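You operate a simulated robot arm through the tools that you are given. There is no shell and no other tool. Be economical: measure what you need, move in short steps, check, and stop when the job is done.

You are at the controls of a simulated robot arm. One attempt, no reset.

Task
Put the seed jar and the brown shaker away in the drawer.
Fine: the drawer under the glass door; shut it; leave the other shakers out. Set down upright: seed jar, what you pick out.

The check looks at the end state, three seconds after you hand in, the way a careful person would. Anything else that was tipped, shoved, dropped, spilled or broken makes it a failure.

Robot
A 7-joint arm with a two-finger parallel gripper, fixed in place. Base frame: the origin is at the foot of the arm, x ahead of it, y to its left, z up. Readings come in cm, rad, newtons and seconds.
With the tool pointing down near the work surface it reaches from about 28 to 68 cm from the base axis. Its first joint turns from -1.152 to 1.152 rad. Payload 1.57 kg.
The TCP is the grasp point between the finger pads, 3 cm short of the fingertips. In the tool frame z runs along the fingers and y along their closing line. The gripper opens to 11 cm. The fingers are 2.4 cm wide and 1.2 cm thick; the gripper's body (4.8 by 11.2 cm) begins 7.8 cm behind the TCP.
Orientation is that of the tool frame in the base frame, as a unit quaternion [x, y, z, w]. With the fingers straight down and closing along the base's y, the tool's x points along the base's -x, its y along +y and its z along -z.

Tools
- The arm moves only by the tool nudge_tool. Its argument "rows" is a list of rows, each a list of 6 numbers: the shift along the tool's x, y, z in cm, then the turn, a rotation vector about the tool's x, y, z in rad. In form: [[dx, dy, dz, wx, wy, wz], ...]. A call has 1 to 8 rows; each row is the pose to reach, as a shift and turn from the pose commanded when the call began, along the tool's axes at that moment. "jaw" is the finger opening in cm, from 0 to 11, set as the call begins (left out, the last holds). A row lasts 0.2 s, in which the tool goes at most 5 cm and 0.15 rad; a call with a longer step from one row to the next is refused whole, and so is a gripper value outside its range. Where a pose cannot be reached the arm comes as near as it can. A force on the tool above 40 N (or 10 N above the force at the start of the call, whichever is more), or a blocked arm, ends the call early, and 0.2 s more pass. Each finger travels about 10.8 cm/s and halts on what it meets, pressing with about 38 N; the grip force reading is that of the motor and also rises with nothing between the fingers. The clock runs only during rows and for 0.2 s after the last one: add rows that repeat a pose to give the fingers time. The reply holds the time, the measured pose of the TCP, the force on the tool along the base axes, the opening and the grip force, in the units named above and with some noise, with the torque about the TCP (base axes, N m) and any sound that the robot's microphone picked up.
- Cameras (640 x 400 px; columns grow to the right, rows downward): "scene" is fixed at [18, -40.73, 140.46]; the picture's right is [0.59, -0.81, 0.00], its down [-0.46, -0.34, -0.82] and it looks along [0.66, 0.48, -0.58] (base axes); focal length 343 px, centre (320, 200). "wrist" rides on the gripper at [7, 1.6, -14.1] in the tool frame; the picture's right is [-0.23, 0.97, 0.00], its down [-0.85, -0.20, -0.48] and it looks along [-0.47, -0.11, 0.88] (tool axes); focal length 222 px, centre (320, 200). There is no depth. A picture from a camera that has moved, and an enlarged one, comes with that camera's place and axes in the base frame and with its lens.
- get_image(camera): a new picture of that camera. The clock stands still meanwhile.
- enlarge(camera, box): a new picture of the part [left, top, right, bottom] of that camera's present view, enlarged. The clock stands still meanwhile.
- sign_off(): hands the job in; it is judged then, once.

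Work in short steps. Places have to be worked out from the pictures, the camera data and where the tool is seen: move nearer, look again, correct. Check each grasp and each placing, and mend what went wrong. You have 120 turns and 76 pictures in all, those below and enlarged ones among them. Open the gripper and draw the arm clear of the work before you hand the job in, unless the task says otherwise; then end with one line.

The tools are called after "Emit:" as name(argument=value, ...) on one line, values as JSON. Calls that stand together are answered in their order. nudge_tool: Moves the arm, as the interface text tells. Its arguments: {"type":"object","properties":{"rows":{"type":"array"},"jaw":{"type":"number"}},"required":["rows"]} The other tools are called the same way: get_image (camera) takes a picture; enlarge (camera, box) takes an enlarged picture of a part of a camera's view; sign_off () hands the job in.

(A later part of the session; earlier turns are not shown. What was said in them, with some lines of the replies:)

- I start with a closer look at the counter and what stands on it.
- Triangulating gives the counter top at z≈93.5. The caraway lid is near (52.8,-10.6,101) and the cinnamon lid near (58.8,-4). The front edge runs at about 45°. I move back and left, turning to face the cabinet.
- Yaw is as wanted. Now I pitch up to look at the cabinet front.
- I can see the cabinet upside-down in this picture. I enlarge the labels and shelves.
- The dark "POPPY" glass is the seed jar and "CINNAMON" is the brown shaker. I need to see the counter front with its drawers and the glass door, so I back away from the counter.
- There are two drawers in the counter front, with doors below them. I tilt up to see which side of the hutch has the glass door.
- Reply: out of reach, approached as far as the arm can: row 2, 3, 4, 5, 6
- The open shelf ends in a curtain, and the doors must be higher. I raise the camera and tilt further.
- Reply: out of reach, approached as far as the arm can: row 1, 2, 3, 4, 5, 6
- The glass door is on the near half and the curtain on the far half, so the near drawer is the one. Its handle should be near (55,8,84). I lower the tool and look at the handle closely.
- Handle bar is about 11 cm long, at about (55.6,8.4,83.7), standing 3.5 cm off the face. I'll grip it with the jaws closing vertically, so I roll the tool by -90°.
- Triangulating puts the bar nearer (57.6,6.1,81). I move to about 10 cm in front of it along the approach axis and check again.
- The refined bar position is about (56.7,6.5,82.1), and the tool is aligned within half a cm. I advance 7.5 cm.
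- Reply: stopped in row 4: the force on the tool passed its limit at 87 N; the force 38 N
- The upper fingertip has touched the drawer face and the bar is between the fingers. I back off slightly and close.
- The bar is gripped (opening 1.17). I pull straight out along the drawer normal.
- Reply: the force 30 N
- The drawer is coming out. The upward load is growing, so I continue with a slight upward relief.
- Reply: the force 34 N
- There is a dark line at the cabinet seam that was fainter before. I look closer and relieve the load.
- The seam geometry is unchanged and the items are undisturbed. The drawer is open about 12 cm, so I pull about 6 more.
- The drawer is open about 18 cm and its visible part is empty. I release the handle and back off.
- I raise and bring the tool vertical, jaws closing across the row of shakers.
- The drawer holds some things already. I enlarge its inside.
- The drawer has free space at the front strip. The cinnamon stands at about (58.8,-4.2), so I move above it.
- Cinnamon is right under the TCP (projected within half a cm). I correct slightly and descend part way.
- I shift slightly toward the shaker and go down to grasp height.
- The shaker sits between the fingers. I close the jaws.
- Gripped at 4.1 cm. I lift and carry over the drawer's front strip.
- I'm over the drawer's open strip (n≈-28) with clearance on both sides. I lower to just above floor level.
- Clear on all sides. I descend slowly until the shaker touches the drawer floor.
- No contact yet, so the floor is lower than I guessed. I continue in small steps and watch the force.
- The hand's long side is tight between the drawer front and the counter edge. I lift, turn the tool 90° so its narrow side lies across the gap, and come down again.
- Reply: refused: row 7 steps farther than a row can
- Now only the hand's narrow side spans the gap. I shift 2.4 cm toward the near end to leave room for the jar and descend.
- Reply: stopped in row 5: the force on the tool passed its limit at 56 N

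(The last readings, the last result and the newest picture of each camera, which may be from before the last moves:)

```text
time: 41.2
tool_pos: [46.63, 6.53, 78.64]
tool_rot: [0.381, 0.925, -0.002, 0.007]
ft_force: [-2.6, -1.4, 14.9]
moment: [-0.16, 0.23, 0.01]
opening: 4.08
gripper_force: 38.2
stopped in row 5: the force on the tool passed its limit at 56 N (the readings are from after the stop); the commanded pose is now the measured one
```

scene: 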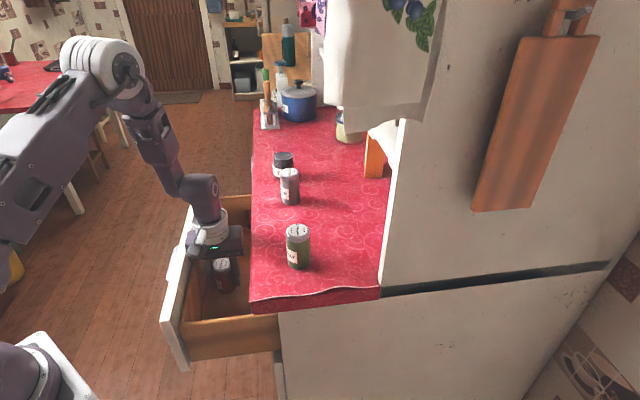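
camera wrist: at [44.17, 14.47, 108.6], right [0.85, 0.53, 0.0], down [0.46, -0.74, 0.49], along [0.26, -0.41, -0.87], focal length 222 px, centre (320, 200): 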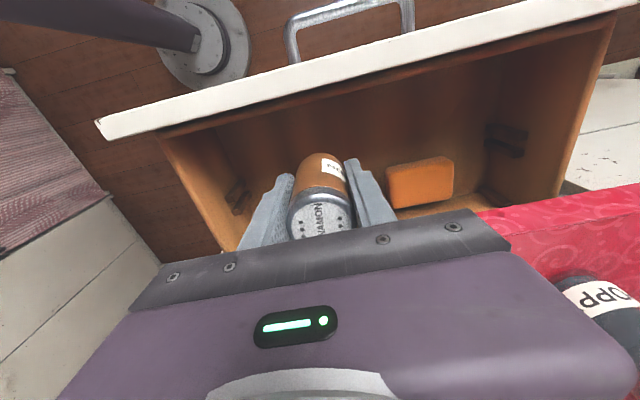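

Floor contact at TCP 78.6, with the base at about z 74.1. I ease up 0.1 and open the fingers.

Emit:
nudge_tool(rows=[[0, 0, -0.1, 0, 0, 0], [0, 0, -0.1, 0, 0, 0]])

Emit:
nudge_tool(rows=[[0, 0, 0, 0, 0, 0], [0, 0, 0, 0, 0, 0], [0, 0, 0, 0, 0, 0]], jaw=6)

Emit:
get_image(camera="wrist")

```text
time: 41.8
tool_pos: [46.63, 6.51, 78.69]
tool_rot: [0.382, 0.924, -0.002, 0.006]
ft_force: [-0.5, 0.0, -1.2]
moment: [-0.02, -0.03, 0.0]
opening: 4.1
gripper_force: 37.9
```

```text
time: 42.6
tool_pos: [46.73, 6.38, 78.71]
tool_rot: [0.38, 0.925, -0.002, 0.006]
ft_force: [0.5, -0.4, -0.9]
moment: [0.02, 0.02, 0.01]
opening: 6.0
gripper_force: 0.0
```

```text
35 pictures are left
camera wrist: at [42.62, 12.63, 92.82], right [0.85, 0.53, 0.01], down [0.46, -0.74, 0.49], along [0.26, -0.41, -0.87], focal length 222 px, centre (320, 200)
```

wrist: 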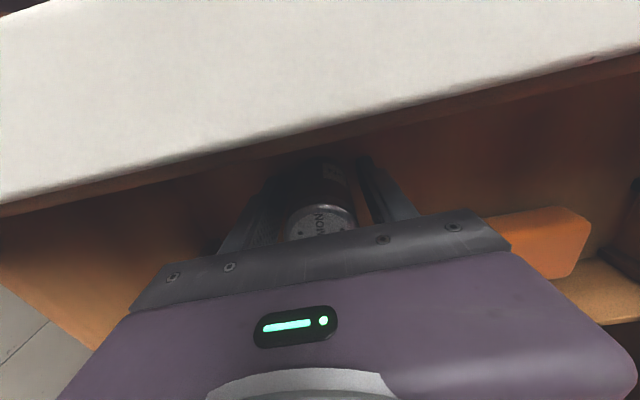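

The shaker stands free. I rise straight up and check it.

Emit:
nudge_tool(rows=[[0, 0, -1.5, 0, 0, 0], [0, 0, -4, 0, 0, 0], [0, 0, -8, 0, 0, 0], [0, 0, -12, 0, 0, 0], [0, 0, -16, 0, 0, 0], [0, 0, -20, 0, 0, 0], [0, 0, -25, 0, 0, 0], [0, 0, -30, 0, 0, 0]])

Emit:
get_image(camera="scene")

Emit:
enlarge(camera="scene", box=[240, 120, 340, 220])

```text
time: 44.4
tool_pos: [46.2, 6.69, 108.76]
tool_rot: [0.382, 0.924, -0.002, 0.006]
ft_force: [0.5, 0.3, 0.1]
moment: [0.03, 0.03, 0.0]
opening: 6.0
gripper_force: 0.0
```

```text
34 pictures are left
```

scene: 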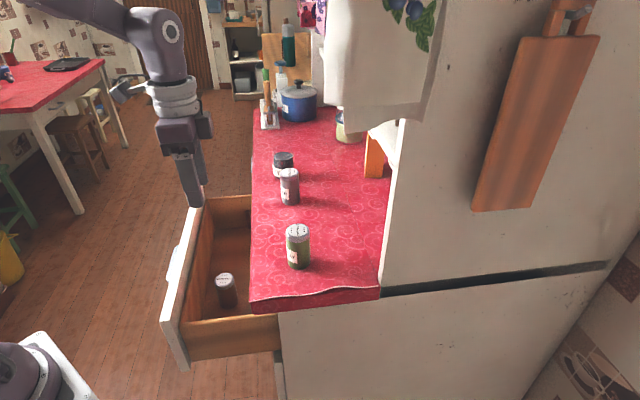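

```text
4.00 times, centred on (290, 170) of scene
camera zoom: at [18.0, -40.73, 140.46], right [0.59, -0.81, 0.0], down [-0.46, -0.34, -0.82], along [0.66, 0.48, -0.58], focal length 1373 px, centre (440, 320)
```

zoom: 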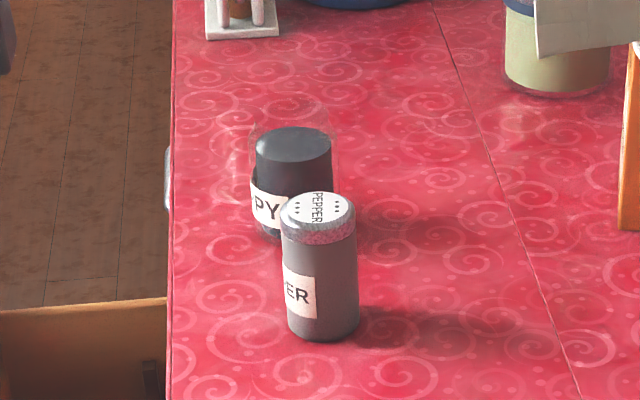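

Cinnamon stands upright in the drawer. The poppy jar is open-topped glass about 5.8 cm wide at about (75.6,12.7), too far for a vertical tool. I'll use a 45° tilt, set it down nearer on the counter, and regrasp it vertically.

Emit:
nudge_tool(rows=[[-0.7, 2.5, -1.3, -0.0294, -0.1096, -0.0709], [-1.4, 5, -2.6, -0.0587, -0.2191, -0.1419], [-2.1, 7.6, -3.9, -0.0881, -0.3287, -0.2128], [-2.8, 10.1, -5.1, -0.1175, -0.4383, -0.2838], [-3.5, 12.6, -6.4, -0.1469, -0.5479, -0.3547], [-4.2, 15.1, -7.7, -0.1762, -0.6574, -0.4257], [-4.95, 17.7, -9, -0.2056, -0.767, -0.4966]], jaw=9.5)

Emit:
get_image(camera="wrist")

```text
time: 46.0
tool_pos: [62.36, 15.74, 117.91]
tool_rot: [0.116, 0.914, -0.052, 0.385]
ft_force: [-0.6, 0.1, -0.3]
moment: [-0.01, 0.03, 0.0]
opening: 9.51
gripper_force: 0.0
```

```text
32 pictures are left
camera wrist: at [48.19, 21.27, 122.8], right [0.4, 0.9, 0.16], down [0.2, -0.25, 0.95], along [0.9, -0.35, -0.28], focal length 222 px, centre (320, 200)
```

wrist: 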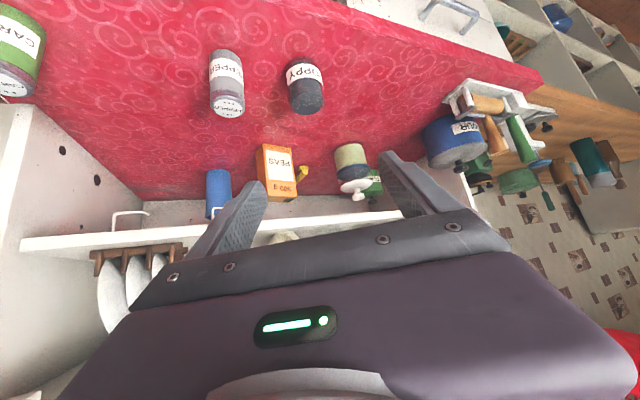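

Emit:
enlarge(camera="wrist", box=[200, 30, 360, 130])

```text
4.00 times, centred on (280, 80) of wrist
camera zoom: at [48.19, 21.27, 122.8], right [0.4, 0.9, 0.16], down [0.2, -0.25, 0.95], along [0.9, -0.35, -0.28], focal length 888 px, centre (480, 680)
```

zoom: 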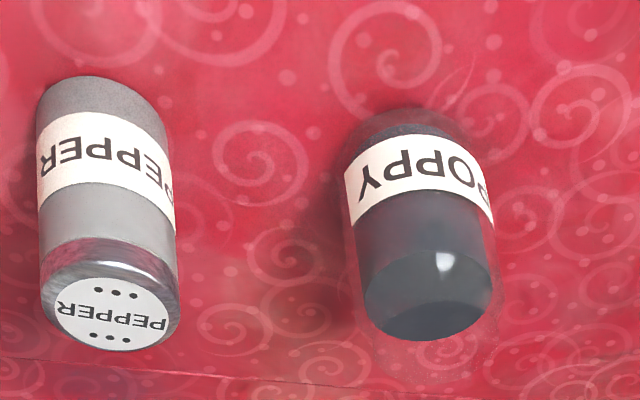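

Emit:
nudge_tool(rows=[[1.3, -0.1, 3.3, 0, 0, 0], [2.6, -0.15, 6.6, 0, 0, 0], [3.9, -0.2, 9.9, 0, 0, 0], [5.3, -0.3, 13.3, 0, 0, 0]])

Emit:
get_image(camera="wrist")

Emit:
enlarge(camera="scene", box=[200, 90, 360, 190])

```text
time: 47.0
tool_pos: [67.78, 14.04, 104.76]
tool_rot: [0.118, 0.914, -0.052, 0.385]
ft_force: [0.6, 0.7, 0.3]
moment: [0.02, 0.02, 0.01]
opening: 9.5
gripper_force: 0.2
```

```text
30 pictures are left
camera wrist: at [53.7, 19.41, 109.58], right [0.4, 0.9, 0.16], down [0.2, -0.25, 0.95], along [0.89, -0.35, -0.28], focal length 222 px, centre (320, 200)
```

wrist: 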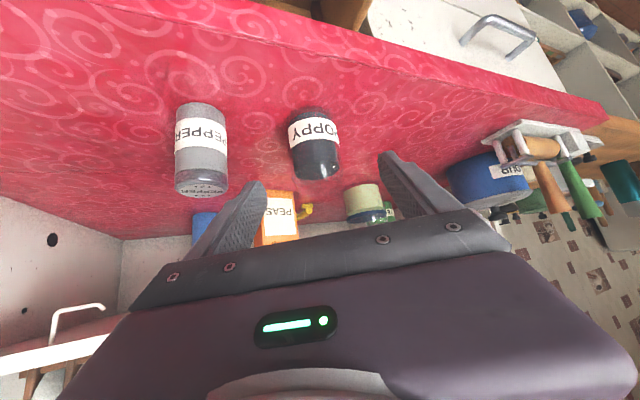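

```text
4.00 times, centred on (280, 140) of scene
camera zoom: at [18.0, -40.73, 140.46], right [0.59, -0.81, 0.0], down [-0.46, -0.34, -0.82], along [0.66, 0.48, -0.58], focal length 1373 px, centre (480, 440)
```

zoom: 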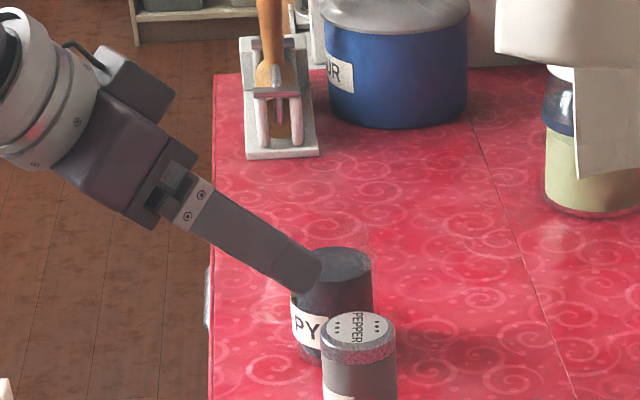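

Combined views put the jar at about (73.6,11.8), with the black fill up to z≈100. I correct sideways 0.65 and advance along the tool axis.

Emit:
nudge_tool(rows=[[0.1, -0.65, 1.5, 0, 0, 0], [0.2, -0.65, 3.5, 0, 0, 0], [0.3, -0.65, 5.5, 0, 0, 0]])

Emit:
get_image(camera="wrist")

```text
time: 47.8
tool_pos: [71.22, 12.51, 100.74]
tool_rot: [0.118, 0.914, -0.052, 0.385]
ft_force: [0.1, -0.4, -0.5]
moment: [0.02, 0.04, -0.01]
opening: 9.5
gripper_force: 0.0
```

```text
28 pictures are left
camera wrist: at [57.09, 17.89, 105.53], right [0.4, 0.9, 0.16], down [0.2, -0.25, 0.95], along [0.89, -0.35, -0.28], focal length 222 px, centre (320, 200)
```

wrist: 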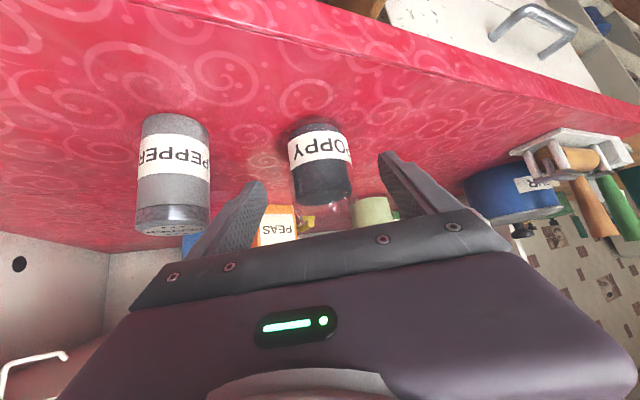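

The jar is centred between the fingers, with clear glass above the seeds. I advance the last 3.3 cm.

Emit:
nudge_tool(rows=[[0, 0, 1, 0, 0, 0], [0, 0, 2, 0, 0, 0], [0, 0, 3.3, 0, 0, 0]])

Emit:
get_image(camera="wrist")

Emit:
enlarge(camera="scene", box=[220, 110, 340, 185])

```text
time: 48.6
tool_pos: [73.48, 11.83, 98.36]
tool_rot: [0.118, 0.914, -0.052, 0.385]
ft_force: [-0.1, 0.1, -0.4]
moment: [-0.01, 0.02, -0.01]
opening: 9.48
gripper_force: 0.1
```

```text
27 pictures are left
camera wrist: at [59.35, 17.21, 103.31], right [0.4, 0.9, 0.16], down [0.2, -0.25, 0.95], along [0.89, -0.35, -0.28], focal length 222 px, centre (320, 200)
```

wrist: 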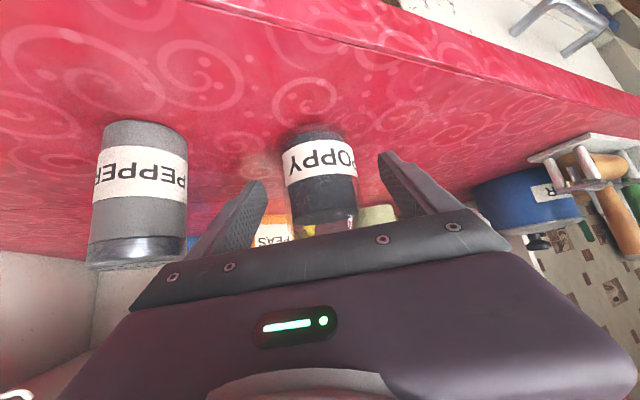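

```text
5.33 times, centred on (280, 148) of scene
camera zoom: at [18.0, -40.73, 140.46], right [0.59, -0.81, 0.0], down [-0.46, -0.34, -0.82], along [0.66, 0.48, -0.58], focal length 1831 px, centre (533, 480)
```

zoom: 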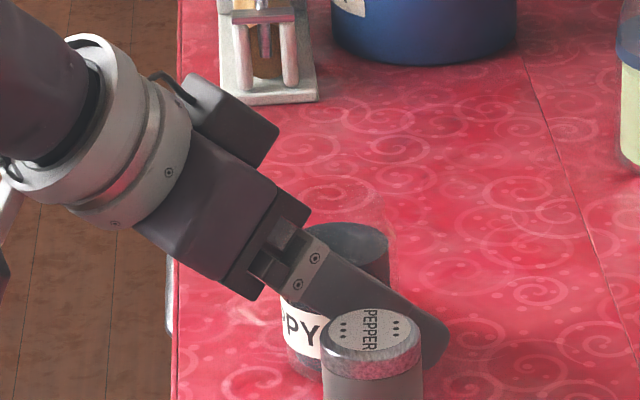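

The fingers straddle the jar at mid-height. I close gently in place.

Emit:
nudge_tool(rows=[[0, 0, 0, 0, 0, 0], [0, 0, 0, 0, 0, 0], [0, 0, 0, 0, 0, 0]], jaw=4)

Emit:
get_image(camera="wrist")

```text
time: 49.4
tool_pos: [73.45, 11.71, 98.55]
tool_rot: [0.119, 0.914, -0.052, 0.385]
ft_force: [0.0, 1.1, 0.7]
moment: [0.08, -0.02, 0.03]
opening: 5.9
gripper_force: 38.3
```

```text
25 pictures are left
camera wrist: at [59.35, 17.21, 103.31], right [0.4, 0.9, 0.16], down [0.2, -0.25, 0.95], along [0.89, -0.35, -0.28], focal length 222 px, centre (320, 200)
```

wrist: 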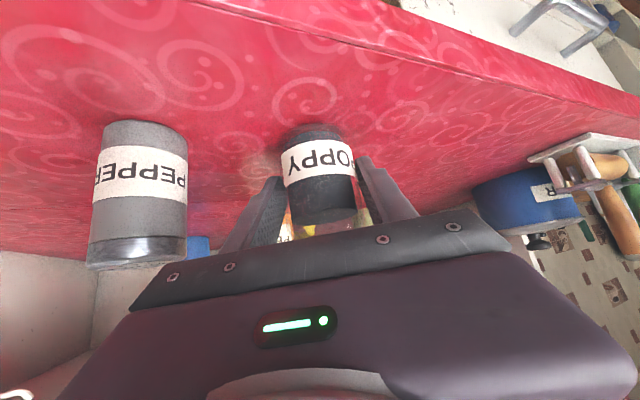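

The jar is held at 5.9 cm. I lift straight up 11 cm smoothly.

Emit:
nudge_tool(rows=[[-0.7, 0, -0.7, 0, 0, 0], [-1.8, 0, -1.8, 0, 0, 0], [-3, 0, -3, 0, 0, 0], [-4.3, 0, -4.25, 0, 0, 0], [-5.5, 0, -5.4, 0, 0, 0], [-6.7, 0, -6.6, 0, 0, 0], [-7.5, 0, -7.4, 0, 0, 0], [-7.85, 0, -7.75, 0, 0, 0]])

Emit:
get_image(camera="scene")

```text
time: 51.2
tool_pos: [73.4, 11.82, 109.42]
tool_rot: [0.118, 0.914, -0.052, 0.385]
ft_force: [-0.3, -0.3, -1.0]
moment: [0.0, 0.02, 0.02]
opening: 5.9
gripper_force: 38.0
```

```text
24 pictures are left
```

scene: 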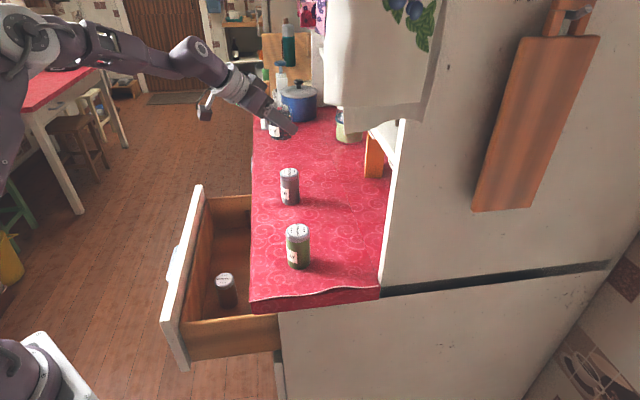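

The jar is upright in the grip. I carry it over to the free spot between caraway and pepper, at about (57.3,-0.7).

Emit:
nudge_tool(rows=[[0.7, -1.3, -0.7, 0, 0, 0], [1.8, -3.3, -1.8, 0, 0, 0], [3.1, -5.6, -3.1, 0, 0, 0], [4.4, -8, -4.4, 0, 0, 0], [5.7, -10.4, -5.8, 0, 0, 0], [7, -12.8, -7.1, 0, 0, 0], [8.1, -14.8, -8.2, 0, 0, 0], [8.8, -16.1, -8.9, 0, 0, 0]])

Emit:
get_image(camera="wrist")

Emit:
get_image(camera="scene")

```text
time: 53.0
tool_pos: [57.09, -0.6, 109.56]
tool_rot: [0.118, 0.914, -0.052, 0.384]
ft_force: [-0.1, 0.4, -1.6]
moment: [0.0, 0.02, 0.02]
opening: 5.87
gripper_force: 38.1
```

```text
23 pictures are left
camera wrist: at [43.04, 4.92, 114.35], right [0.4, 0.9, 0.16], down [0.2, -0.25, 0.95], along [0.89, -0.35, -0.28], focal length 222 px, centre (320, 200)
```

wrist: 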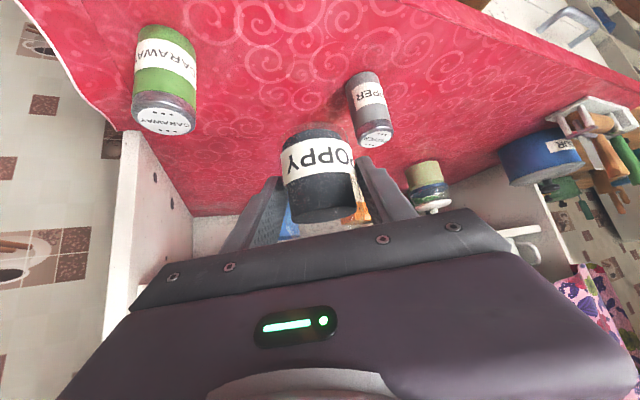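

```text
22 pictures are left
```

scene: 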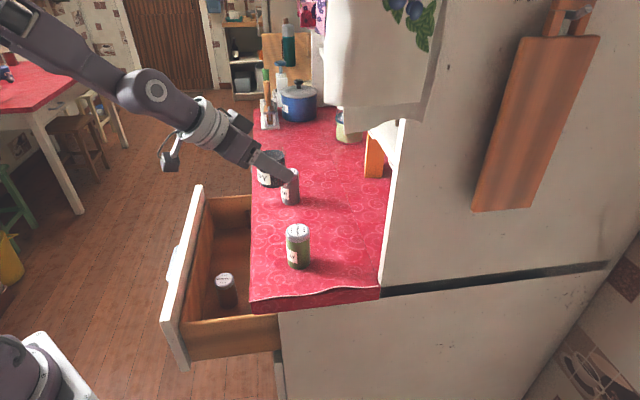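

The spot is clear. I lower the jar straight down to the counter, slowing at the end.

Emit:
nudge_tool(rows=[[1, 0, 1, 0, 0, 0], [2.5, 0, 2.5, 0, 0, 0], [4, 0, 3.95, 0, 0, 0], [5.4, 0, 5.3, 0, 0, 0], [6.5, 0, 6.4, 0, 0, 0], [7.2, 0, 7.1, 0, 0, 0], [7.5, 0, 7.4, 0, 0, 0]])

Emit:
nudge_tool(rows=[[0.1, 0, 0.1, 0, 0, 0], [0.2, 0, 0.2, 0, 0, 0], [0.3, 0, 0.3, 0, 0, 0]])

```text
time: 54.6
tool_pos: [57.26, -0.59, 98.86]
tool_rot: [0.118, 0.914, -0.052, 0.385]
ft_force: [-0.2, 0.2, -0.6]
moment: [-0.01, 0.02, -0.02]
opening: 5.86
gripper_force: 38.0
```

```text
time: 55.4
tool_pos: [57.37, -0.66, 98.53]
tool_rot: [0.118, 0.914, -0.052, 0.385]
ft_force: [-1.2, 1.7, 8.4]
moment: [0.25, 0.09, 0.04]
opening: 5.85
gripper_force: 37.6
```

Light floor contact (8 N). I open the fingers and withdraw along the tool axis.

Emit:
nudge_tool(rows=[[0, 0, 0, 0, 0, 0], [0, 0, 0, 0, 0, 0], [0, 0, 0, 0, 0, 0]], jaw=9.5)

Emit:
nudge_tool(rows=[[0, 0, -2, 0, 0, 0], [0, 0, -5, 0, 0, 0], [0, 0, -9, 0, 0, 0], [0, 0, -13, 0, 0, 0], [-3, 0, -16, 0, 0, 0], [-6, 0, -19, 0, 0, 0]])

Emit:
get_image(camera="wrist")

```text
time: 56.2
tool_pos: [57.39, -0.61, 98.5]
tool_rot: [0.117, 0.914, -0.051, 0.384]
ft_force: [0.4, 0.2, -0.7]
moment: [-0.02, 0.0, 0.01]
opening: 9.49
gripper_force: 0.2
```

```text
time: 57.6
tool_pos: [48.09, 1.77, 116.08]
tool_rot: [0.119, 0.914, -0.052, 0.385]
ft_force: [-0.1, 0.0, 0.3]
moment: [0.0, 0.01, 0.0]
opening: 9.52
gripper_force: 0.1
```

```text
21 pictures are left
camera wrist: at [34.01, 7.27, 120.94], right [0.4, 0.9, 0.16], down [0.2, -0.25, 0.95], along [0.89, -0.35, -0.28], focal length 222 px, centre (320, 200)
```

wrist: 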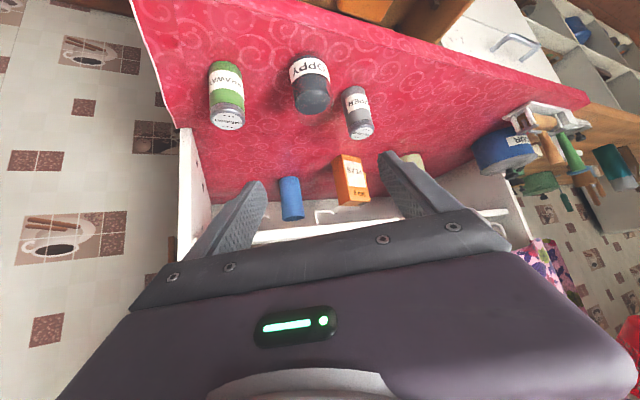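

The jar stands upright. I bring the tool back to vertical above it, jaws along the counter edge.

Emit:
nudge_tool(rows=[[-1.2, 0, 0.8, 0.0294, 0.1096, 0.0709], [-2.4, 0, 1.6, 0.0587, 0.2191, 0.1419], [-3.5, 0, 2.3, 0.0881, 0.3287, 0.2128], [-4.7, 0, 3.1, 0.1175, 0.4383, 0.2838], [-5.9, -0.1, 3.9, 0.1469, 0.5479, 0.3547], [-7, -0.1, 4.7, 0.1762, 0.6574, 0.4257], [-8.2, -0.1, 5.45, 0.2056, 0.767, 0.4966]])

Emit:
get_image(camera="wrist")

```text
time: 59.2
tool_pos: [57.54, -0.63, 117.94]
tool_rot: [0.382, 0.924, -0.001, 0.005]
ft_force: [1.1, -0.2, -1.0]
moment: [0.02, 0.02, 0.0]
opening: 9.46
gripper_force: 0.1
```

```text
20 pictures are left
camera wrist: at [53.51, 5.5, 132.16], right [0.85, 0.53, 0.0], down [0.46, -0.74, 0.49], along [0.26, -0.41, -0.87], focal length 222 px, centre (320, 200)
```

wrist: 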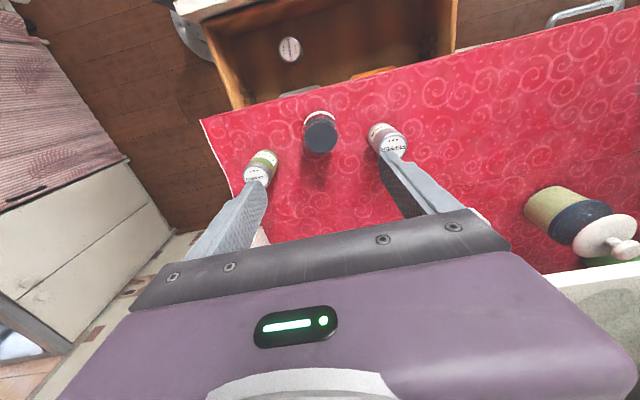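

Jar is aligned beneath the TCP, with both neighbours outside the fingers. I descend to just above the grip height.

Emit:
nudge_tool(rows=[[0.2, 0, 4, 0, 0, 0], [0.3, 0, 8, 0, 0, 0], [0.3, 0, 11, 0, 0, 0], [0.3, 0, 13, 0, 0, 0]])

Emit:
get_image(camera="wrist")

```text
time: 60.2
tool_pos: [57.3, -0.69, 105.04]
tool_rot: [0.382, 0.924, -0.001, 0.006]
ft_force: [-1.9, 0.1, -0.3]
moment: [0.01, -0.02, -0.02]
opening: 9.5
gripper_force: 0.0
```

```text
19 pictures are left
camera wrist: at [53.36, 5.63, 119.15], right [0.85, 0.53, 0.01], down [0.46, -0.74, 0.49], along [0.26, -0.41, -0.87], focal length 222 px, centre (320, 200)
```

wrist: 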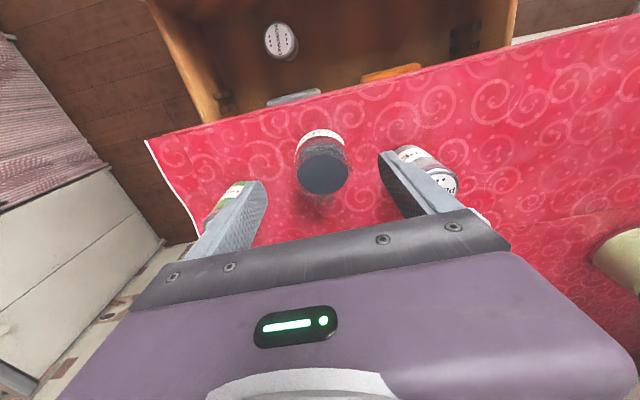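

Still centred. I narrow the jaw to 8.5 for neighbour clearance and descend to the grip height.

Emit:
nudge_tool(rows=[[-0.3, 0.1, 0.5, 0, 0, 0], [-0.3, 0.1, 2.5, 0, 0, 0], [-0.3, 0.1, 4.5, 0, 0, 0], [-0.3, 0.1, 6.4, 0, 0, 0]], jaw=8.5)

Emit:
get_image(camera="wrist")

Emit:
enlarge(camera="scene", box=[220, 150, 360, 237])

```text
time: 61.2
tool_pos: [57.68, -0.73, 98.8]
tool_rot: [0.381, 0.925, -0.002, 0.006]
ft_force: [0.1, -0.7, 0.8]
moment: [-0.01, 0.0, 0.0]
opening: 8.48
gripper_force: 0.0
```

```text
18 pictures are left
camera wrist: at [53.73, 5.45, 112.84], right [0.85, 0.53, 0.01], down [0.46, -0.74, 0.49], along [0.26, -0.41, -0.87], focal length 222 px, centre (320, 200)
```

wrist: 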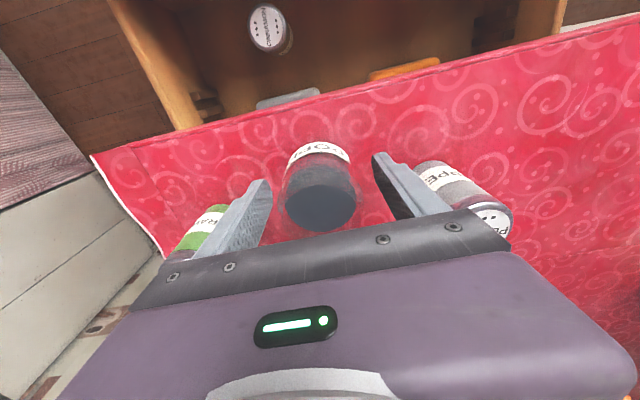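

```text
4.57 times, centred on (290, 194) of scene
camera zoom: at [18.0, -40.73, 140.46], right [0.59, -0.81, 0.0], down [-0.46, -0.34, -0.82], along [0.66, 0.48, -0.58], focal length 1569 px, centre (457, 230)
```

zoom: 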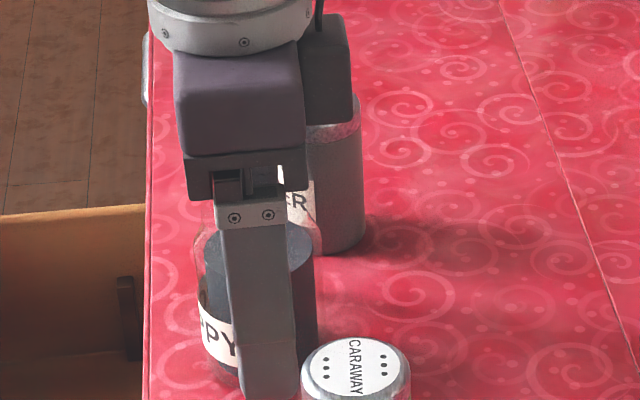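

The jar is well between the fingers, and pepper and caraway are clear. I close.

Emit:
nudge_tool(rows=[[0, 0, 0, 0, 0, 0], [0, 0, 0, 0, 0, 0], [0, 0, 0, 0, 0, 0]], jaw=4)

Emit:
nudge_tool(rows=[[0, 0, -1, 0, 0, 0], [0, 0, -2.5, 0, 0, 0], [0, 0, -4.5, 0, 0, 0], [0, 0, -6.5, 0, 0, 0], [0, 0, -8.5, 0, 0, 0], [0, 0, -10, 0, 0, 0], [0, 0, -11, 0, 0, 0]])

```text
time: 62.0
tool_pos: [57.81, -0.78, 98.74]
tool_rot: [0.381, 0.925, -0.002, 0.005]
ft_force: [0.1, 0.2, -0.7]
moment: [-0.01, 0.04, 0.02]
opening: 5.15
gripper_force: 38.5
```

```text
time: 63.6
tool_pos: [57.69, -0.55, 109.76]
tool_rot: [0.381, 0.925, -0.002, 0.006]
ft_force: [-0.1, 0.0, -1.5]
moment: [0.01, 0.03, -0.01]
opening: 5.16
gripper_force: 38.4
```

The opening reads 5.15 against 5.9 before, so the grip may be off-centre. I check.

Emit:
get_image(camera="wrist")

Emit:
enlarge(camera="scene", box=[200, 100, 340, 187])

```text
16 pictures are left
camera wrist: at [53.62, 5.56, 123.8], right [0.85, 0.53, 0.01], down [0.46, -0.74, 0.49], along [0.26, -0.41, -0.87], focal length 222 px, centre (320, 200)
```

wrist: 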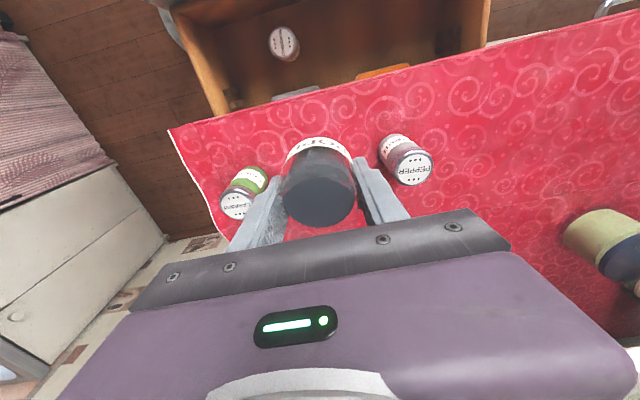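

```text
4.57 times, centred on (270, 144) of scene
camera zoom: at [18.0, -40.73, 140.46], right [0.59, -0.81, 0.0], down [-0.46, -0.34, -0.82], along [0.66, 0.48, -0.58], focal length 1569 px, centre (549, 458)
```

zoom: 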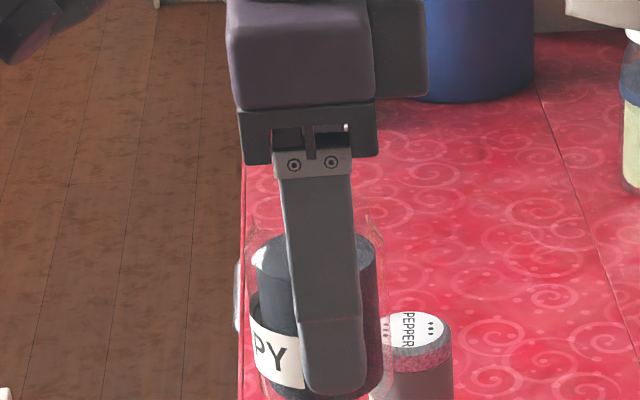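

The finger sits over the jar's middle and the jar is upright, so its section is just not round. I carry it over the drawer to s≈48.5.

Emit:
nudge_tool(rows=[[1, 0.6, 0, 0, 0, 0], [3, 1.8, 0, 0, 0, 0], [5.5, 3.3, 0, 0, 0, 0], [8, 4.8, 0, 0, 0, 0], [10.5, 6.3, 0, 0, 0, 0], [12.5, 7.5, 0, 0, 0, 0], [13.5, 8.1, 0, 0, 0, 0]])

Emit:
get_image(camera="wrist")

```text
time: 65.2
tool_pos: [53.74, 14.63, 109.59]
tool_rot: [0.381, 0.925, -0.001, 0.006]
ft_force: [-0.3, -0.3, -1.6]
moment: [0.01, 0.01, -0.04]
opening: 5.17
gripper_force: 37.9
```

```text
14 pictures are left
camera wrist: at [49.76, 20.73, 123.63], right [0.85, 0.53, 0.01], down [0.46, -0.74, 0.49], along [0.26, -0.41, -0.87], focal length 222 px, centre (320, 200)
```

wrist: 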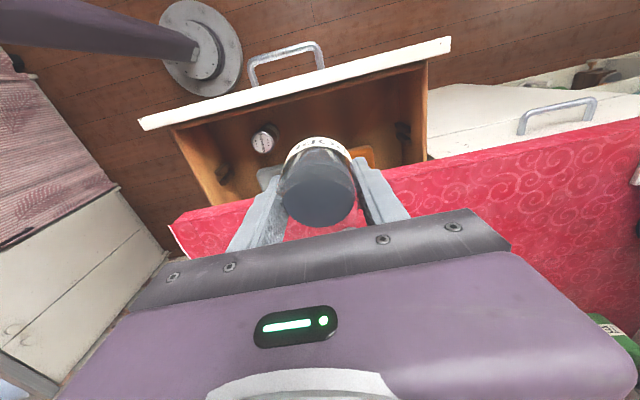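

Cinnamon is still standing and the gap is clear. I descend to near the floor.

Emit:
nudge_tool(rows=[[0, 0, 2, 0, 0, 0], [0, 0, 6, 0, 0, 0], [0, 0, 10, 0, 0, 0], [0, 0, 14, 0, 0, 0], [0, 0, 18, 0, 0, 0], [0, 0, 22, 0, 0, 0], [0, 0, 25, 0, 0, 0], [0, 0, 27.5, 0, 0, 0]])

Emit:
get_image(camera="wrist")

```text
time: 67.0
tool_pos: [54.01, 14.48, 81.91]
tool_rot: [0.382, 0.924, -0.001, 0.007]
ft_force: [-0.6, -0.3, -1.4]
moment: [0.0, -0.01, -0.01]
opening: 5.18
gripper_force: 37.9
```

```text
13 pictures are left
camera wrist: at [50.03, 20.67, 95.99], right [0.85, 0.53, 0.01], down [0.46, -0.74, 0.49], along [0.26, -0.41, -0.87], focal length 222 px, centre (320, 200)
```

wrist: 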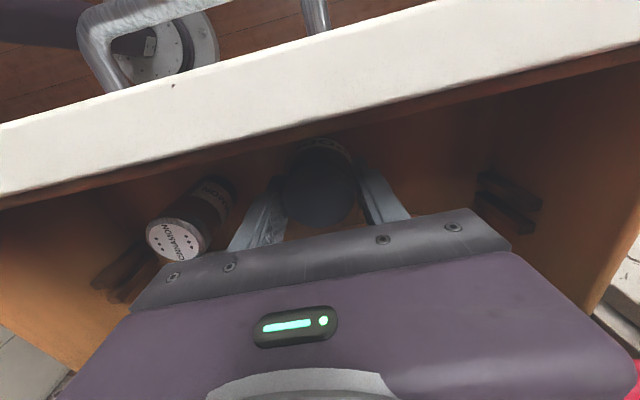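

Emit:
nudge_tool(rows=[[0, 0, 0.5, 0, 0, 0], [0, 0, 1, 0, 0, 0], [0, 0, 1.5, 0, 0, 0], [0, 0, 1.9, 0, 0, 0], [0, 0, 2.2, 0, 0, 0]])

```text
time: 68.2
tool_pos: [54.02, 14.36, 79.91]
tool_rot: [0.381, 0.925, 0.0, 0.007]
ft_force: [-0.9, -2.8, 22.9]
moment: [-0.46, 0.36, 0.03]
opening: 5.17
gripper_force: 38.4
```

Contact with an edge-first moment, just as with the shaker, so this is the floor. I ease off a little and look before releasing.

Emit:
nudge_tool(rows=[[0, 0, -0.1, 0, 0, 0], [0, 0, -0.15, 0, 0, 0]])

Emit:
enlarge(camera="scene", box=[160, 170, 320, 330])

```text
time: 68.8
tool_pos: [53.94, 14.32, 79.9]
tool_rot: [0.38, 0.925, -0.002, 0.007]
ft_force: [-0.3, 1.4, 0.3]
moment: [-0.01, -0.07, 0.03]
opening: 5.17
gripper_force: 37.9
```

```text
2.50 times, centred on (240, 250) of scene
camera zoom: at [18.0, -40.72, 140.46], right [0.59, -0.81, 0.0], down [-0.46, -0.34, -0.82], along [0.66, 0.48, -0.58], focal length 858 px, centre (520, 75)
```

zoom: 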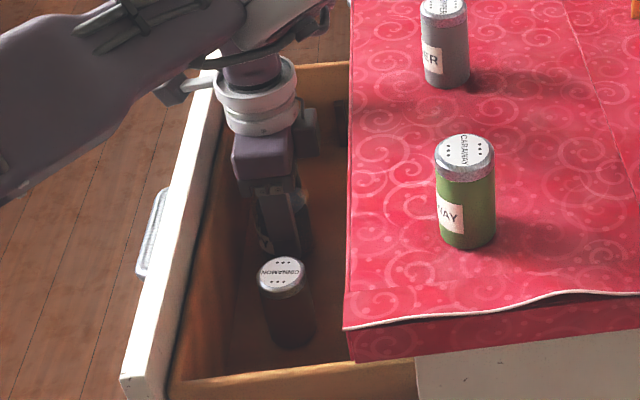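

Both sit well. I release and rise straight up.

Emit:
nudge_tool(rows=[[0, 0, 0, 0, 0, 0], [0, 0, 0, 0, 0, 0], [0, 0, 0, 0, 0, 0]], jaw=7.6)

Emit:
nudge_tool(rows=[[0, 0, -1.5, 0, 0, 0], [0, 0, -4, 0, 0, 0], [0, 0, -8, 0, 0, 0], [0, 0, -12, 0, 0, 0], [0, 0, -16, 0, 0, 0], [0, 0, -20, 0, 0, 0], [0, 0, -25, 0, 0, 0], [0, 0, -30, 0, 0, 0]])

Emit:
get_image(camera="wrist")

```text
time: 69.6
tool_pos: [53.96, 14.33, 79.88]
tool_rot: [0.381, 0.924, -0.001, 0.006]
ft_force: [0.0, 0.2, -0.9]
moment: [-0.02, -0.02, 0.04]
opening: 7.58
gripper_force: 0.0
```

```text
time: 71.4
tool_pos: [53.71, 14.58, 110.15]
tool_rot: [0.382, 0.924, -0.001, 0.007]
ft_force: [-0.4, -0.4, 0.2]
moment: [0.02, 0.0, -0.02]
opening: 7.61
gripper_force: 0.0
```

```text
11 pictures are left
camera wrist: at [49.72, 20.77, 124.26], right [0.85, 0.53, 0.0], down [0.46, -0.74, 0.49], along [0.26, -0.41, -0.87], focal length 222 px, centre (320, 200)
```

wrist: 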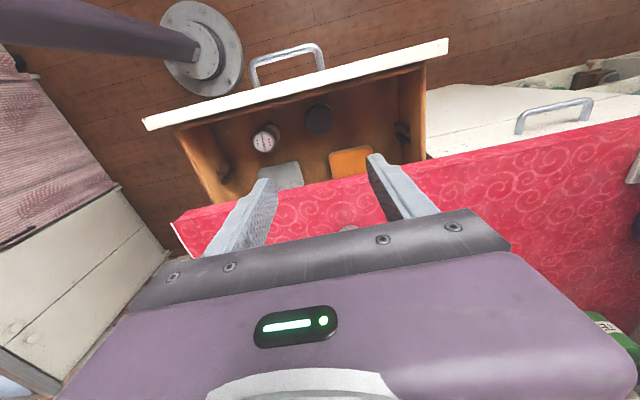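

Emit:
enlarge(camera="wrist", box=[160, 50, 440, 225])

```text
2.29 times, centred on (300, 138) of wrist
camera zoom: at [49.72, 20.77, 124.26], right [0.85, 0.53, 0.0], down [0.46, -0.74, 0.49], along [0.26, -0.41, -0.87], focal length 508 px, centre (366, 343)
```

zoom: 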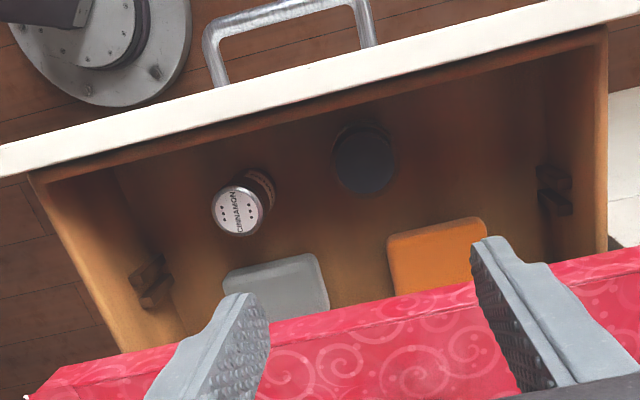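

Both stand upright and the rest is undisturbed. Now I go back in front of the handle, using the same rolled grip that opened the drawer.

Emit:
nudge_tool(rows=[[2.3, -0.45, -0.6, 0, 0, -0.145], [4.6, -0.9, -1.2, 0, 0, -0.29], [6.9, -1.35, -1.9, 0, 0, -0.435], [9.2, -1.8, -2.5, 0, 0, -0.58], [11.5, -2.25, -3.1, 0, 0, -0.725], [13.9, -2.7, -3.8, 0, 0, -0.87], [16.2, -3.15, -4.4, 0, 0, -1.015], [18.5, -3.6, -5, 0, 0, -1.16]], jaw=5)

Emit:
nudge_tool(rows=[[0, 0, 0, 0, 0, -0.14], [0, 0, 0, 0, 0, -0.28], [0, 0, 0, 0, 0, -0.41]])

```text
time: 73.2
tool_pos: [38.01, 24.99, 114.7]
tool_rot: [-0.189, 0.982, -0.004, 0.004]
ft_force: [0.3, 0.4, 0.1]
moment: [-0.05, -0.01, 0.0]
opening: 4.98
gripper_force: 0.0
```

```text
time: 74.0
tool_pos: [37.99, 25.18, 114.8]
tool_rot: [-0.384, 0.923, -0.005, 0.003]
ft_force: [-0.5, 0.3, 0.5]
moment: [-0.01, -0.02, -0.03]
opening: 5.02
gripper_force: 0.0
```

Emit:
nudge_tool(rows=[[0, 0, 3.5, 0.131, 0, 0], [0, 0, 7, 0.262, 0, 0], [0, 0, 10.5, 0.393, 0, 0], [0, 0, 14, 0.524, 0, 0], [0, 0, 17.4, 0.654, 0, 0], [0, 0, 20.9, 0.785, 0, 0], [0, 0, 24.3, 0.916, 0, 0], [0, 0, 27.8, 1.047, 0, 0]])

Emit:
get_image(camera="wrist")

```text
time: 75.8
tool_pos: [38.13, 24.92, 86.78]
tool_rot: [-0.33, 0.796, -0.467, 0.196]
ft_force: [-0.2, 0.1, -0.4]
moment: [-0.01, -0.03, 0.0]
opening: 5.03
gripper_force: 0.1
```

```text
9 pictures are left
camera wrist: at [24.01, 29.27, 92.36], right [-0.17, 0.5, -0.85], down [0.37, 0.83, 0.41], along [0.91, -0.25, -0.33], focal length 222 px, centre (320, 200)
```

wrist: 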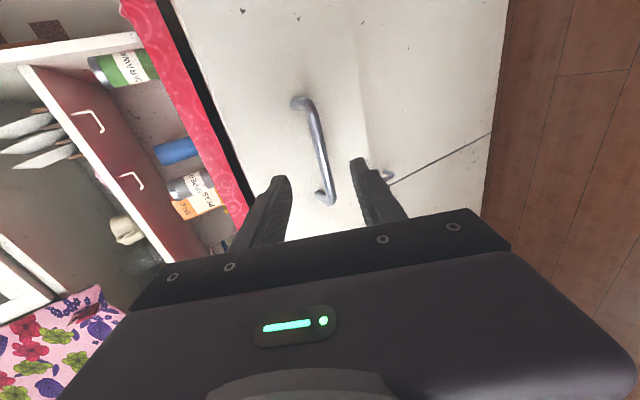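

The bar is centred between the fingers as before. I advance and grip it.

Emit:
nudge_tool(rows=[[0, 0, 2, 0, 0, 0], [0, 0, 4, 0, 0, 0], [0, 0, 6, 0, 0, 0], [0, 0, 6.8, 0, 0, 0]])

Emit:
nudge_tool(rows=[[0, 0, 0, 0, 0, 0], [0, 0, 0, 0, 0, 0], [0, 0, 0, 0, 0, 0]], jaw=0)

```text
time: 76.8
tool_pos: [42.45, 20.67, 83.61]
tool_rot: [-0.331, 0.797, -0.466, 0.195]
ft_force: [-0.2, 0.3, -0.3]
moment: [-0.02, 0.01, -0.02]
opening: 4.99
gripper_force: 0.1
```

```text
time: 77.6
tool_pos: [42.34, 20.75, 83.41]
tool_rot: [-0.332, 0.798, -0.465, 0.193]
ft_force: [-1.1, 0.7, -32.4]
moment: [0.25, 0.28, 0.71]
opening: 1.17
gripper_force: 29.1
```

Gripped. I relieve the vertical load and push in gently.

Emit:
nudge_tool(rows=[[0, 0.15, 0.1, 0, 0, 0], [0, 0.05, 0.27, 0, 0, 0], [0, -0.15, 0.6, 0, 0, 0], [0, -0.4, 1.05, 0, 0, 0], [0, -0.7, 1.57, 0, 0, 0], [0, -1, 2.1, 0, 0, 0], [0, -1.2, 2.45, 0, 0, 0], [0, -1.3, 2.6, 0, 0, 0]])

Emit:
enlarge(camera="scene", box=[160, 170, 320, 330])

```text
time: 79.4
tool_pos: [44.56, 18.61, 83.38]
tool_rot: [-0.331, 0.798, -0.466, 0.193]
ft_force: [-10.2, -8.8, -24.6]
moment: [-0.3, 0.7, -0.35]
opening: 1.17
gripper_force: 28.8
```

```text
2.50 times, centred on (240, 250) of scene
camera zoom: at [18.01, -40.73, 140.46], right [0.59, -0.81, 0.0], down [-0.46, -0.34, -0.82], along [0.66, 0.48, -0.58], focal length 858 px, centre (520, 75)
```

zoom: 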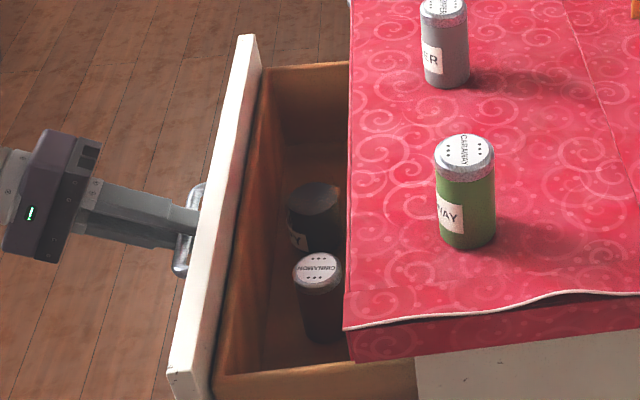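

The jars ride along upright. I continue pushing slowly.

Emit:
nudge_tool(rows=[[0, 0.05, 0.25, 0, 0, 0], [0, -0.15, 0.7, 0, 0, 0], [0, -0.45, 1.2, 0, 0, 0], [0, -0.8, 1.8, 0, 0, 0], [0, -1.15, 2.4, 0, 0, 0], [0, -1.5, 3, 0, 0, 0], [0, -1.8, 3.5, 0, 0, 0], [0, -2, 3.85, 0, 0, 0]])

Emit:
enlarge(camera="scene", box=[160, 170, 320, 330])

```text
time: 81.2
tool_pos: [47.77, 15.52, 83.42]
tool_rot: [-0.331, 0.796, -0.467, 0.196]
ft_force: [-12.4, -10.4, 21.2]
moment: [-0.61, 0.19, 0.07]
opening: 1.2
gripper_force: 29.6
```

```text
2.50 times, centred on (240, 250) of scene
camera zoom: at [17.94, -40.76, 140.46], right [0.59, -0.81, 0.0], down [-0.46, -0.34, -0.82], along [0.66, 0.48, -0.58], focal length 858 px, centre (520, 75)
```

zoom: 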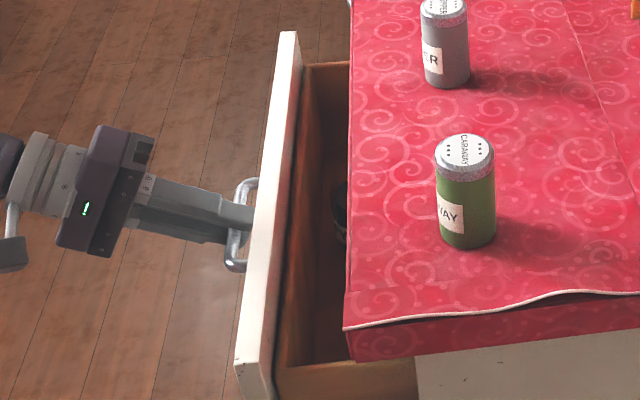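

Emit:
nudge_tool(rows=[[0, -0.2, 0.3, 0, 0, 0], [0.1, -0.5, 0.8, 0, 0, 0], [0.1, -0.8, 1.3, 0, 0, 0], [0.1, -1.15, 1.9, 0, 0, 0], [0.2, -1.5, 2.5, 0, 0, 0], [0.2, -1.85, 3.1, 0, 0, 0], [0.2, -2.15, 3.6, 0, 0, 0], [0.2, -2.35, 4, 0, 0, 0]])

Emit:
nudge_tool(rows=[[0, -0.1, 0.25, 0, 0, 0], [0, -0.4, 0.7, 0, 0, 0], [0, -0.7, 1.2, 0, 0, 0], [0, -1.05, 1.8, 0, 0, 0], [0, -1.4, 2.4, 0, 0, 0], [0, -1.7, 2.9, 0, 0, 0], [0, -1.95, 3.35, 0, 0, 0], [0, -2.1, 3.65, 0, 0, 0]])

```text
time: 83.0
tool_pos: [50.88, 12.41, 83.48]
tool_rot: [-0.332, 0.797, -0.466, 0.196]
ft_force: [10.0, 12.5, 5.5]
moment: [-0.05, -0.03, 1.02]
opening: 1.18
gripper_force: 28.7
```

```text
time: 84.8
tool_pos: [53.71, 9.35, 83.51]
tool_rot: [-0.331, 0.797, -0.465, 0.194]
ft_force: [9.4, 11.5, -10.0]
moment: [0.15, 0.11, 0.92]
opening: 1.17
gripper_force: 29.1
```

About 1.9 cm remain. I finish the push slowly and watch for the stop.

Emit:
nudge_tool(rows=[[-0.1, -0.2, 0.3, 0, 0, 0], [-0.1, -0.4, 0.7, 0, 0, 0], [-0.15, -0.65, 1.1, 0, 0, 0], [-0.15, -0.85, 1.45, 0, 0, 0], [-0.15, -0.98, 1.7, 0, 0, 0], [-0.15, -1.08, 1.87, 0, 0, 0]])

Emit:
get_image(camera="scene")

```text
time: 86.2
tool_pos: [55.14, 8.03, 83.4]
tool_rot: [-0.332, 0.799, -0.464, 0.192]
ft_force: [-30.9, 14.6, -16.8]
moment: [-0.01, 0.63, 0.07]
opening: 1.2
gripper_force: 29.1
```

```text
6 pictures are left
```

scene: 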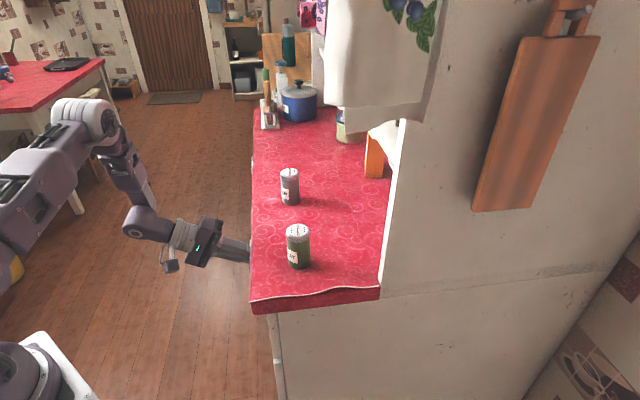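

The drawer has met its stop at its original closed position. I release the handle and back away.

Emit:
nudge_tool(rows=[[0, 0, 0, 0, 0, 0], [0, 0, 0, 0, 0, 0], [0, 0, 0, 0, 0, 0]], jaw=5)

Emit:
nudge_tool(rows=[[0, 0, -1.5, 0, 0, 0], [0, 0, -4, 0, 0, 0], [0, 0, -8, 0, 0, 0], [0, 0, -12, 0, 0, 0], [0, -2, -16, 0, 0, 0], [0, -4, -20, 0, 0, 0], [0, -6, -23, 0, 0, 0]])

Emit:
get_image(camera="wrist")

Emit:
get_image(camera="scene")

```text
time: 87.0
tool_pos: [55.48, 7.82, 83.61]
tool_rot: [-0.33, 0.797, -0.467, 0.196]
ft_force: [-0.2, 4.1, -0.3]
moment: [0.02, 0.06, 0.11]
opening: 4.8
gripper_force: 0.1
```

```text
time: 88.6
tool_pos: [43.3, 20.04, 100.17]
tool_rot: [-0.33, 0.797, -0.467, 0.195]
ft_force: [0.4, 0.1, 0.2]
moment: [0.02, -0.01, -0.03]
opening: 5.01
gripper_force: 0.1
```

```text
5 pictures are left
camera wrist: at [28.97, 24.29, 105.52], right [-0.18, 0.5, -0.85], down [0.38, 0.83, 0.41], along [0.91, -0.25, -0.33], focal length 222 px, centre (320, 200)
```

wrist: 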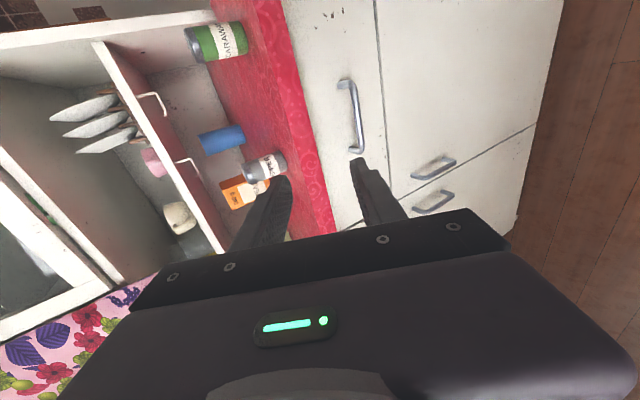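

```text
4 pictures are left
```

scene: 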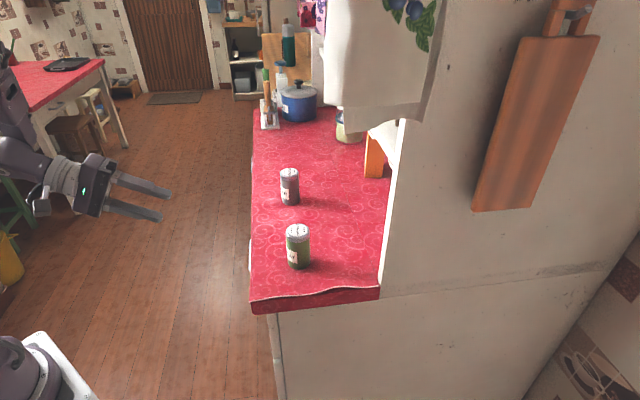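

The drawer is flush, caraway and pepper stand untouched, and the open gripper is well clear. I hand in.

Emit:
sign_off()

```text
The job is handed in.
```

The poppy seed jar and the brown cinnamon shaker were both set down upright in the drawer under the glass door, and the drawer is shut. I could not see inside it for the last part of the push. The caraway and pepper shakers are still standing on the counter.
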